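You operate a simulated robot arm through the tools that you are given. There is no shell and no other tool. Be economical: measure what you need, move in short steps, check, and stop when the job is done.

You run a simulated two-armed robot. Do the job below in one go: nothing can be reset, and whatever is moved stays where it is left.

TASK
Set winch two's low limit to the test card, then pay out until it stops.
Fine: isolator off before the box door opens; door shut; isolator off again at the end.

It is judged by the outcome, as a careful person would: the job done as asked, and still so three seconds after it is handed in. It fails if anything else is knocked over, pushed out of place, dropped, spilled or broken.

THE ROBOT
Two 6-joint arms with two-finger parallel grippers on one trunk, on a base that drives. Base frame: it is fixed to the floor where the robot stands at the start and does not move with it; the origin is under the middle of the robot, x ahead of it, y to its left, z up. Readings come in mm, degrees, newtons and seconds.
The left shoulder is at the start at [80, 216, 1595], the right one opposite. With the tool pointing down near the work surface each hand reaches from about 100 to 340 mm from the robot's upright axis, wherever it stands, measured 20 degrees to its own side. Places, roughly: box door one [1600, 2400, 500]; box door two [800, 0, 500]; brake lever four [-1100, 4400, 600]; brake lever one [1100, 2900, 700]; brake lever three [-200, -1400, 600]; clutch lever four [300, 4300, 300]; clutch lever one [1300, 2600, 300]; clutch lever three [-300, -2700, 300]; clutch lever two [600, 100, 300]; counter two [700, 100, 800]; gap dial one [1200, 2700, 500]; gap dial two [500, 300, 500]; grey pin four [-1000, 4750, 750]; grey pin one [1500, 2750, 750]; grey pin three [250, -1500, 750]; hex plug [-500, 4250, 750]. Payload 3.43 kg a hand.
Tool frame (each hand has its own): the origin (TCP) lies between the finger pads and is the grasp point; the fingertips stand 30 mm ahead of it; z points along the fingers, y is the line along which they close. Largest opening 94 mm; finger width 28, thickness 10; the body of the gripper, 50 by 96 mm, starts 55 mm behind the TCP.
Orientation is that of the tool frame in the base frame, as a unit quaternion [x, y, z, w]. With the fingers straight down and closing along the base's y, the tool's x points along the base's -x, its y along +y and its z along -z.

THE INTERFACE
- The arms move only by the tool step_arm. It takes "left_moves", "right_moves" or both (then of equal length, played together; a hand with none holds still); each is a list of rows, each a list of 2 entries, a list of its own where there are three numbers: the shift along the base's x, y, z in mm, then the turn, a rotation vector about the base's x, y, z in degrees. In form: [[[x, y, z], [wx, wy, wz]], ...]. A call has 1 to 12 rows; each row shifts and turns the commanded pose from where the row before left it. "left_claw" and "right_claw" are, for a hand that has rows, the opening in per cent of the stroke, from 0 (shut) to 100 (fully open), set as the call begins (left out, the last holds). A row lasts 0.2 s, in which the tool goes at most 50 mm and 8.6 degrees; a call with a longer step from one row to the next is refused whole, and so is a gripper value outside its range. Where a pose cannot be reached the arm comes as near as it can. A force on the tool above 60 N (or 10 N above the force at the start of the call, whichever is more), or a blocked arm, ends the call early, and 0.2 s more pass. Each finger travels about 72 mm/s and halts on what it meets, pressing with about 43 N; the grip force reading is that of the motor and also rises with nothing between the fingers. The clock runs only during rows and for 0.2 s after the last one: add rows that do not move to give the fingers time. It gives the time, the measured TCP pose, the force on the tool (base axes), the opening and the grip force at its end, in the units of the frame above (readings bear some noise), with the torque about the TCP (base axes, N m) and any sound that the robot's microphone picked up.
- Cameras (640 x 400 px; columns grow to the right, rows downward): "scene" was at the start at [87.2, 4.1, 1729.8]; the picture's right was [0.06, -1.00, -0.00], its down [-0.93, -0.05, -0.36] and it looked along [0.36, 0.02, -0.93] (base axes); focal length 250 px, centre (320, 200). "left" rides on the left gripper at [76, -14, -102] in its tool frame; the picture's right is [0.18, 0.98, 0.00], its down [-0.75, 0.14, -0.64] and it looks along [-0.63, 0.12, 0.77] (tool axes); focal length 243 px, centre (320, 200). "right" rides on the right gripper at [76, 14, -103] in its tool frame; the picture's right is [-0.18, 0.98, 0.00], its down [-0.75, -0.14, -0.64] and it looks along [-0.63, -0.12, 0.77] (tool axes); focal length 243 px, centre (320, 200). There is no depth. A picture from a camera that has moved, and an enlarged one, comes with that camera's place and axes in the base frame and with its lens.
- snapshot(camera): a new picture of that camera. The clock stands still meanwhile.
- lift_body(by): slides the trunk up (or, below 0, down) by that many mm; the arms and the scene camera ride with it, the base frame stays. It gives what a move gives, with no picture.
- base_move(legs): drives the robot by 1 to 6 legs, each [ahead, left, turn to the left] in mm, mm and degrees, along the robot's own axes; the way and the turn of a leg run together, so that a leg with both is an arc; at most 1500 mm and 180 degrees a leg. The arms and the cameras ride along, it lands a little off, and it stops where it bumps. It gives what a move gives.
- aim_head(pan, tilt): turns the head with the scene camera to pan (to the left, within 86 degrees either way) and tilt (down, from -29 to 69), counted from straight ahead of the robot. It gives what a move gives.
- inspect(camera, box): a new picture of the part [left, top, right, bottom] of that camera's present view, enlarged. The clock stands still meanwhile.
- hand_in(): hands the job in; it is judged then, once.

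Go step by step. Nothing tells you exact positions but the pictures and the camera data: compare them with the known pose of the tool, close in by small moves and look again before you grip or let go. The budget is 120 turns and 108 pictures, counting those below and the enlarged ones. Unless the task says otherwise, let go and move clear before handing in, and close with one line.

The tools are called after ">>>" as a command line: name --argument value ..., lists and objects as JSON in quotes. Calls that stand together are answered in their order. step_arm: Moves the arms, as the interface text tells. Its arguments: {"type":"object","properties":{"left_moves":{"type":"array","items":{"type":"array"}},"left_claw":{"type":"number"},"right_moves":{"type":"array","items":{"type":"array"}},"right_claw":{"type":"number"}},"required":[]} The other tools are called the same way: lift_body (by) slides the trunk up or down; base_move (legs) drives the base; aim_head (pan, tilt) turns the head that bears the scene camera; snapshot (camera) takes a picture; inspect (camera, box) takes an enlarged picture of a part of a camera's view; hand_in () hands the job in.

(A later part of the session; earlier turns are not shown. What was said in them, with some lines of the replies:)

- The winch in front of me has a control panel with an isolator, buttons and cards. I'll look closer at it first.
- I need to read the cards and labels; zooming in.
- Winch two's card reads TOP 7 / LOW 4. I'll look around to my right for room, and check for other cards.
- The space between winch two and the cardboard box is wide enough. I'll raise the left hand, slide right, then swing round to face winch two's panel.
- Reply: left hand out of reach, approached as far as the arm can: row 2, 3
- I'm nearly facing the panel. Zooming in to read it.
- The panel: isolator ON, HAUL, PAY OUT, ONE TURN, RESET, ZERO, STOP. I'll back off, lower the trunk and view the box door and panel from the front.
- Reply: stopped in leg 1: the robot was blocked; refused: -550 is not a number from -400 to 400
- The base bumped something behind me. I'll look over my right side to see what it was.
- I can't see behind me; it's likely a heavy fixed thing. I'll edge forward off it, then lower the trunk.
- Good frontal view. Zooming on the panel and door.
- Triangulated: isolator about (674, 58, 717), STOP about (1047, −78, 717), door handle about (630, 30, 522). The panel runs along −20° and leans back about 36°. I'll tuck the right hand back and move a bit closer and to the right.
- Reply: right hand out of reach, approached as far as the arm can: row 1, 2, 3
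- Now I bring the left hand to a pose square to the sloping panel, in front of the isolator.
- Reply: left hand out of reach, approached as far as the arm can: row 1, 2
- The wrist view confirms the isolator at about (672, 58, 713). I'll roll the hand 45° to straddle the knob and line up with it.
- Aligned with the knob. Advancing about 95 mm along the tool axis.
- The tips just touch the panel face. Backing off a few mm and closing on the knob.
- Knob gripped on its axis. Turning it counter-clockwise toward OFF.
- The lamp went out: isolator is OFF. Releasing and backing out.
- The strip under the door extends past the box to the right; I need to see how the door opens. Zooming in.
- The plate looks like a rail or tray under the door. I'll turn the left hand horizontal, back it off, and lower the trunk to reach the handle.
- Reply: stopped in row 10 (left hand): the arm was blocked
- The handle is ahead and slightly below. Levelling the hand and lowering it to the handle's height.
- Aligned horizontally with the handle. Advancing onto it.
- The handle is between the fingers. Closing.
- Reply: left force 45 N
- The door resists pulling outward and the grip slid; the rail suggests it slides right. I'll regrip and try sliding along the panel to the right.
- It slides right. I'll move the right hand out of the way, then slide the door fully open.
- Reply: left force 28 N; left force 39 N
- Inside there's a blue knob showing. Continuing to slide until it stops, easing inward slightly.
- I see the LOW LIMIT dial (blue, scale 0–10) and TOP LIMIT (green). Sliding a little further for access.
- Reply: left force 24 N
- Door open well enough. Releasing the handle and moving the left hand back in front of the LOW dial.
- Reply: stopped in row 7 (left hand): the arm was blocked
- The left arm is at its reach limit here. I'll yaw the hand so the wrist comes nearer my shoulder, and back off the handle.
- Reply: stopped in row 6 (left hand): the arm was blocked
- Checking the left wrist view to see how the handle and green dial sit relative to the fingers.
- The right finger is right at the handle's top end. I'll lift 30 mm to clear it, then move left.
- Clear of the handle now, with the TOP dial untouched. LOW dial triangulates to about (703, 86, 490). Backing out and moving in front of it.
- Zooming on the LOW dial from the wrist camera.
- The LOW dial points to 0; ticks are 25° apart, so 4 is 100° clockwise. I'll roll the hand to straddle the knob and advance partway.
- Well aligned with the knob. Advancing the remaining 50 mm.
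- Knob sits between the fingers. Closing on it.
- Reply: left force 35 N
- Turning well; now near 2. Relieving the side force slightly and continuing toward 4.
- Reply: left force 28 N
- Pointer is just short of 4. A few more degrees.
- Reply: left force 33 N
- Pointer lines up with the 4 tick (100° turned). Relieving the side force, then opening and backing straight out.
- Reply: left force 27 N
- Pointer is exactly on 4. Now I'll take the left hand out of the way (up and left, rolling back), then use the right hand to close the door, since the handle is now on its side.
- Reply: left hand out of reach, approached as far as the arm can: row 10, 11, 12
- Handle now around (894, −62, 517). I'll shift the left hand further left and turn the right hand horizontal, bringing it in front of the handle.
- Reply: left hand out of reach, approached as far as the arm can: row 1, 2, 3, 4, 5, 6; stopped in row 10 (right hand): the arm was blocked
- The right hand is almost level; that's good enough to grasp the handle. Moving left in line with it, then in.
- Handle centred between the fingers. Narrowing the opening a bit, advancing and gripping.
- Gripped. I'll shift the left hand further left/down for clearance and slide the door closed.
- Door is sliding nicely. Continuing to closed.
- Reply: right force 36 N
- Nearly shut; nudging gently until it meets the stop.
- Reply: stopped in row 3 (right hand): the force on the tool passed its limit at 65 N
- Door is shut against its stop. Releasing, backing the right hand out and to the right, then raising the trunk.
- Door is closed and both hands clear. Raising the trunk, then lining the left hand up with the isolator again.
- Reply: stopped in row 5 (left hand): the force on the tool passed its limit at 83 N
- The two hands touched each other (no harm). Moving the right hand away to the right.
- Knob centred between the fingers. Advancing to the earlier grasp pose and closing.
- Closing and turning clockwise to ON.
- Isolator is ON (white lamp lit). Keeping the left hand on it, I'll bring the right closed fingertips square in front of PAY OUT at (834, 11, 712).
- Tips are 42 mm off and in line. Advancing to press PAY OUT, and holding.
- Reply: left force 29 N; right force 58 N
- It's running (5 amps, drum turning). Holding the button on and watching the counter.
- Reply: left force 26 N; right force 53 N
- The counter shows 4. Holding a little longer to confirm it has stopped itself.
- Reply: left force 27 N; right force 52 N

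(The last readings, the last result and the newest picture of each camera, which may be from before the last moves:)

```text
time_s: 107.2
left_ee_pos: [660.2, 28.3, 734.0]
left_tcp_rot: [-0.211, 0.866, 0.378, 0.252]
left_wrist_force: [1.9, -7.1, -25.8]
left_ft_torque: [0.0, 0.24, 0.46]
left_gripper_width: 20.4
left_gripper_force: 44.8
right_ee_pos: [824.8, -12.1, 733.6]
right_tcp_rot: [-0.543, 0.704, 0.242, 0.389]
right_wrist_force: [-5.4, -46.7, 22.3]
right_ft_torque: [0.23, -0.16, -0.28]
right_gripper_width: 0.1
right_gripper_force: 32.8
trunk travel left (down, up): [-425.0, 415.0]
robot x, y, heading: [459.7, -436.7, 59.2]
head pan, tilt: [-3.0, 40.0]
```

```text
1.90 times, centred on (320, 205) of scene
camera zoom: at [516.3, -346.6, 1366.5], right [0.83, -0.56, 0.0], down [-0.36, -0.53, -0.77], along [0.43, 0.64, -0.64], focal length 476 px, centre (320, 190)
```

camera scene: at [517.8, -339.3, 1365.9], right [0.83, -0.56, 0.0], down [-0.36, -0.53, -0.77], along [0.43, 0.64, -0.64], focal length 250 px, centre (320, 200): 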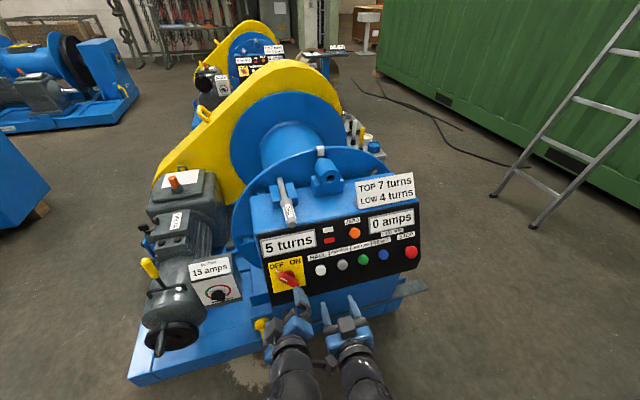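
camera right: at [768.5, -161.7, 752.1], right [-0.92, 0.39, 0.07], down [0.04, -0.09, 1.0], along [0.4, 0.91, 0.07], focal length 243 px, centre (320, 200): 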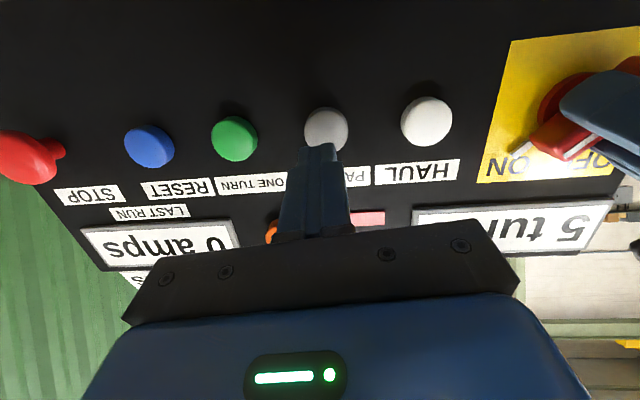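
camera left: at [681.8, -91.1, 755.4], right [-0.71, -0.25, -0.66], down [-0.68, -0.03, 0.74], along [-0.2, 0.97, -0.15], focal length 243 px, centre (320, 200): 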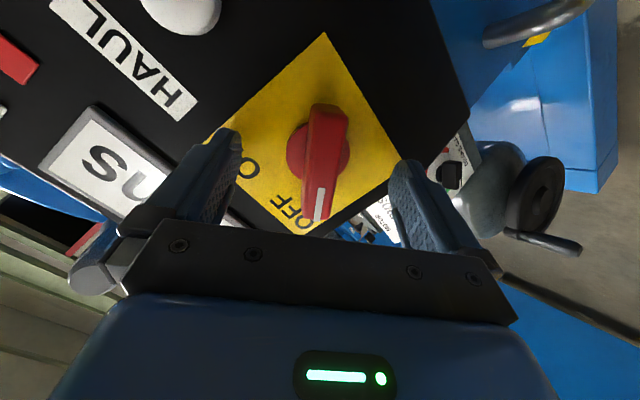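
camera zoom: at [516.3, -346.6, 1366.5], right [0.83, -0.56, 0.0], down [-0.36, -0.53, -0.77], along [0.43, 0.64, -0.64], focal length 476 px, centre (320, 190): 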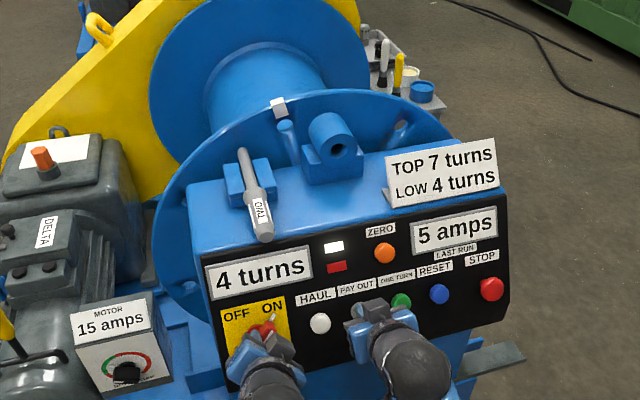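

The flange marker is still moving, so it's still turning. Keep holding.

>>> step_arm --right_moves '[[[0, 0, 0], [0, 0, 0]], [[0, 0, 0], [0, 0, 0]], [[0, 0, 0], [0, 0, 0]], [[0, 0, 0], [0, 0, 0]], [[0, 0, 0], [0, 0, 0]], [[0, 0, 0], [0, 0, 0]], [[0, 0, 0], [0, 0, 0]], [[0, 0, 0], [0, 0, 0]], [[0, 0, 0], [0, 0, 0]], [[0, 0, 0], [0, 0, 0]]]'

>>> inspect --camera "scene" --box '[200, 100, 440, 310]'

```text
time_s: 109.4
left_ee_pos: [659.8, 28.3, 735.4]
left_tcp_rot: [-0.21, 0.866, 0.376, 0.253]
left_wrist_force: [6.4, -8.2, -25.1]
left_ft_torque: [0.02, 0.17, 0.4]
left_gripper_width: 20.0
left_gripper_force: 45.1
right_ee_pos: [825.1, -11.2, 733.9]
right_tcp_rot: [-0.543, 0.703, 0.242, 0.39]
right_wrist_force: [-8.9, -43.6, 24.0]
right_ft_torque: [0.26, -0.08, -0.11]
right_gripper_width: 0.0
right_gripper_force: 32.5
trunk travel left (down, up): [-425.0, 415.0]
robot x, y, heading: [453.5, -437.5, 59.4]
head pan, tilt: [-3.0, 40.0]
```

```text
1.90 times, centred on (320, 205) of scene
camera zoom: at [516.3, -346.7, 1366.5], right [0.83, -0.56, 0.0], down [-0.36, -0.53, -0.77], along [0.43, 0.64, -0.64], focal length 476 px, centre (320, 190)
```

zoom: 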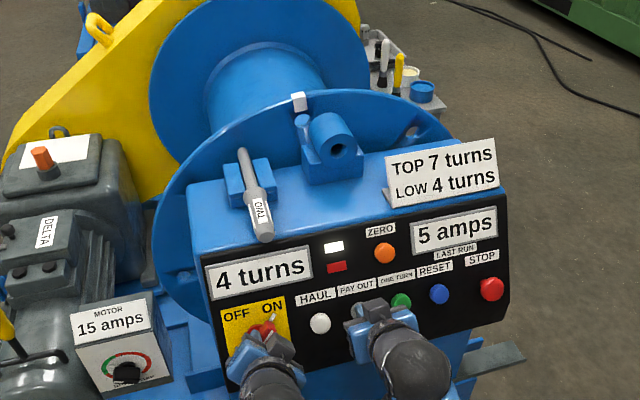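

>>> step_arm --right_moves '[[[0, 0, 0], [0, 0, 0]], [[0, 0, 0], [0, 0, 0]], [[0, 0, 0], [0, 0, 0]], [[0, 0, 0], [0, 0, 0]], [[0, 0, 0], [0, 0, 0]], [[0, 0, 0], [0, 0, 0]], [[0, 0, 0], [0, 0, 0]], [[0, 0, 0], [0, 0, 0]], [[0, 0, 0], [0, 0, 0]], [[0, 0, 0], [0, 0, 0]]]'

>>> inspect --camera "scene" --box '[200, 100, 440, 310]'

```text
time_s: 111.6
left_ee_pos: [661.1, 28.6, 734.6]
left_tcp_rot: [-0.211, 0.866, 0.377, 0.253]
left_wrist_force: [11.5, -9.7, -23.0]
left_ft_torque: [0.02, 0.23, 0.38]
left_gripper_width: 20.3
left_gripper_force: 45.2
right_ee_pos: [825.5, -12.7, 734.1]
right_tcp_rot: [-0.543, 0.704, 0.243, 0.39]
right_wrist_force: [-13.8, -42.6, 23.3]
right_ft_torque: [0.29, -0.07, 0.03]
right_gripper_width: 0.1
right_gripper_force: 32.2
trunk travel left (down, up): [-425.0, 415.0]
robot x, y, heading: [454.0, -435.5, 59.4]
head pan, tilt: [-3.0, 40.0]
```

```text
1.90 times, centred on (320, 205) of scene
camera zoom: at [516.2, -346.7, 1366.5], right [0.83, -0.56, 0.0], down [-0.36, -0.53, -0.77], along [0.43, 0.64, -0.64], focal length 476 px, centre (320, 190)
```

zoom: 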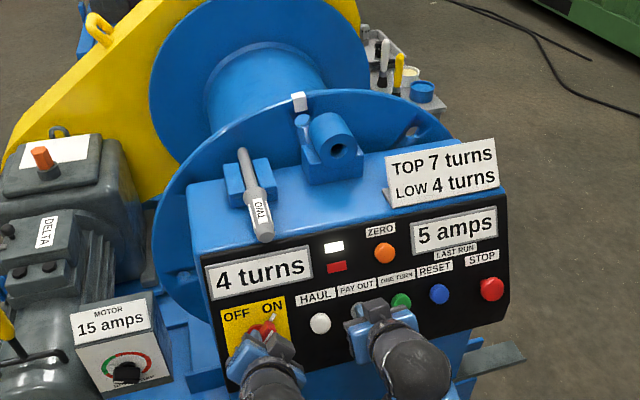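

It stopped by itself at 4 turns (marker no longer moves). Releasing PAY OUT with the right hand.

>>> step_arm --right_moves '[[[-4.2, -11.4, 8.8], [0, 0, 0]], [[-4.2, -11.4, 8.8], [0, 0, 0]], [[-4.2, -11.4, 8.8], [0, 0, 0]], [[-4.2, -11.4, 8.8], [0, 0, 0]], [[0, -18, 5], [0, 0, 0]], [[10, -18, 0], [0, 0, 0]], [[15, -18, 0], [0, 0, 0]], [[20, -15, 0], [0, 0, 0]], [[20, -10, 0], [0, 0, 0]]]'

>>> step_arm --left_moves '[[[0, 0, 0], [-2.27, -6.23, 4.84]], [[0, 0, 0], [-2.27, -6.23, 4.84]], [[0, 0, 0], [-2.27, -6.23, 4.84]], [[0, 0, 0], [-2.27, -6.23, 4.84]], [[0, 0, 0], [-2.27, -6.23, 4.84]], [[0, 0, 0], [-2.27, -6.23, 4.84]], [[0, 0, 0], [-2.27, -6.23, 4.84]], [[0, 0, 0], [-2.27, -6.23, 4.84]], [[0, 0, 0], [-2.27, -6.23, 4.84]], [[0, 0, 0], [-2.27, -6.23, 4.84]], [[0, 0, 0], [-1.2, -3.2, 2.5]]]'

>>> inspect --camera "scene" --box '[200, 100, 440, 310]'

```text
time_s: 113.6
left_ee_pos: [662.1, 28.4, 734.1]
left_tcp_rot: [-0.212, 0.865, 0.377, 0.253]
left_wrist_force: [-0.6, -41.0, 1.8]
left_ft_torque: [0.11, 0.02, 0.18]
left_gripper_width: 20.3
left_gripper_force: 44.5
right_ee_pos: [872.9, -136.2, 771.1]
right_tcp_rot: [-0.543, 0.704, 0.242, 0.388]
right_wrist_force: [0.0, -0.1, 0.5]
right_ft_torque: [-0.01, 0.01, 0.0]
right_gripper_width: 0.0
right_gripper_force: 32.9
trunk travel left (down, up): [-425.0, 415.0]
robot x, y, heading: [453.9, -436.0, 59.4]
head pan, tilt: [-3.0, 40.0]
```

```text
time_s: 116.0
left_ee_pos: [658.9, 31.6, 732.8]
left_tcp_rot: [0.747, -0.485, -0.101, -0.443]
left_wrist_force: [-4.9, -0.4, 13.6]
left_ft_torque: [0.16, -0.68, -1.03]
left_gripper_width: 19.3
left_gripper_force: 45.0
right_ee_pos: [871.9, -132.6, 770.0]
right_tcp_rot: [-0.544, 0.704, 0.24, 0.387]
right_wrist_force: [-0.9, -1.3, 0.4]
right_ft_torque: [0.03, 0.02, -0.01]
right_gripper_width: 0.2
right_gripper_force: 33.0
trunk travel left (down, up): [-425.0, 415.0]
robot x, y, heading: [455.3, -438.2, 59.5]
head pan, tilt: [-3.0, 40.0]
```

```text
1.90 times, centred on (320, 205) of scene
camera zoom: at [515.6, -340.8, 1366.2], right [0.83, -0.56, 0.0], down [-0.36, -0.53, -0.77], along [0.43, 0.64, -0.64], focal length 476 px, centre (320, 190)
```

zoom: 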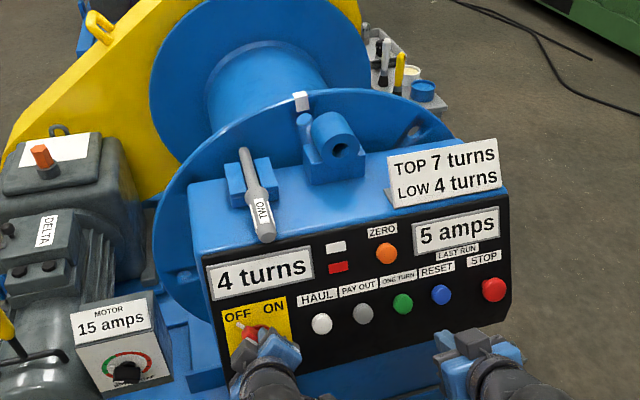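

The lamp is out: isolator OFF, counter at 4 turns. Releasing the left hand and backing clear.

>>> step_arm --left_moves '[[[0, 0, 0], [0, 0, 0]], [[0, 0, 0], [0, 0, 0]], [[0, 0, 0], [0, 0, 0]], [[-7, -19, 15], [0, 0, 0]], [[-7, -19, 15], [0, 0, 0]], [[-7, -19, 12], [0, 0, 0]], [[-7, -19, 5], [0, 0, 0]], [[-7, -19, 0], [0, 0, 0]]]' --left_claw 100

>>> snapshot --camera "scene"

>>> inspect --camera "scene" --box '[220, 180, 440, 320]'

```text
time_s: 117.8
left_ee_pos: [624.3, -64.6, 780.0]
left_tcp_rot: [0.747, -0.487, -0.101, -0.441]
left_wrist_force: [0.2, 0.7, -0.6]
left_ft_torque: [-0.01, -0.02, 0.04]
left_gripper_width: 93.9
left_gripper_force: 0.2
right_ee_pos: [874.2, -132.7, 770.1]
right_tcp_rot: [-0.544, 0.705, 0.24, 0.387]
right_wrist_force: [0.9, -0.4, 0.1]
right_ft_torque: [0.0, 0.0, -0.02]
right_gripper_width: 0.0
right_gripper_force: 33.0
trunk travel left (down, up): [-425.0, 415.0]
robot x, y, heading: [453.8, -440.7, 59.7]
head pan, tilt: [-3.0, 40.0]
```

```text
16 pictures are left
camera scene: at [517.0, -339.6, 1366.0], right [0.83, -0.56, 0.0], down [-0.36, -0.53, -0.77], along [0.43, 0.64, -0.64], focal length 250 px, centre (320, 200)
```

scene: 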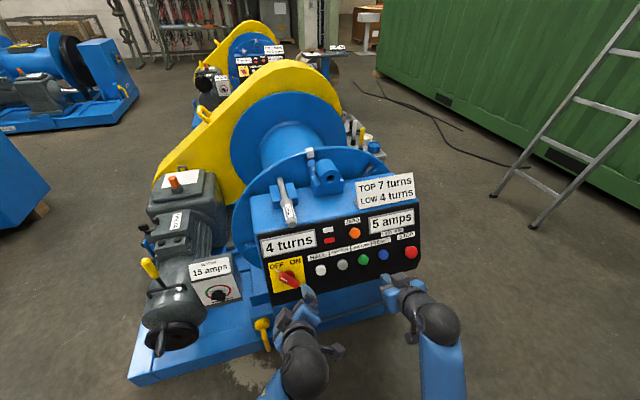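

```text
2.86 times, centred on (330, 250) of scene
camera zoom: at [517.0, -339.6, 1366.0], right [0.83, -0.56, 0.0], down [-0.36, -0.53, -0.77], along [0.43, 0.64, -0.64], focal length 714 px, centre (291, 57)
```

zoom: 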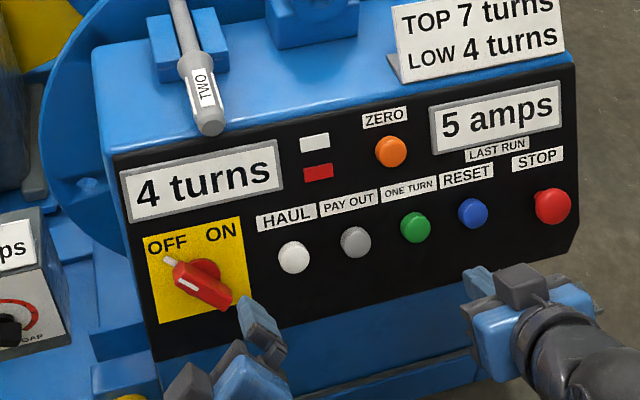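

The isolator is OFF, the counter reads 4 turns, the door is shut and both hands are clear. Handing in.

>>> hand_in

```text
The job is handed in.
```

Winch two's low limit is set to 4 turns, as on the test card, and it paid out from 5 turns and stopped itself at 4. The isolator was off before the door opened; the door is shut again, the isolator is off, and both hands are clear. Early on the base bumped something behind me while backing up. I couldn't see what it was, so I can't confirm it wasn't moved.
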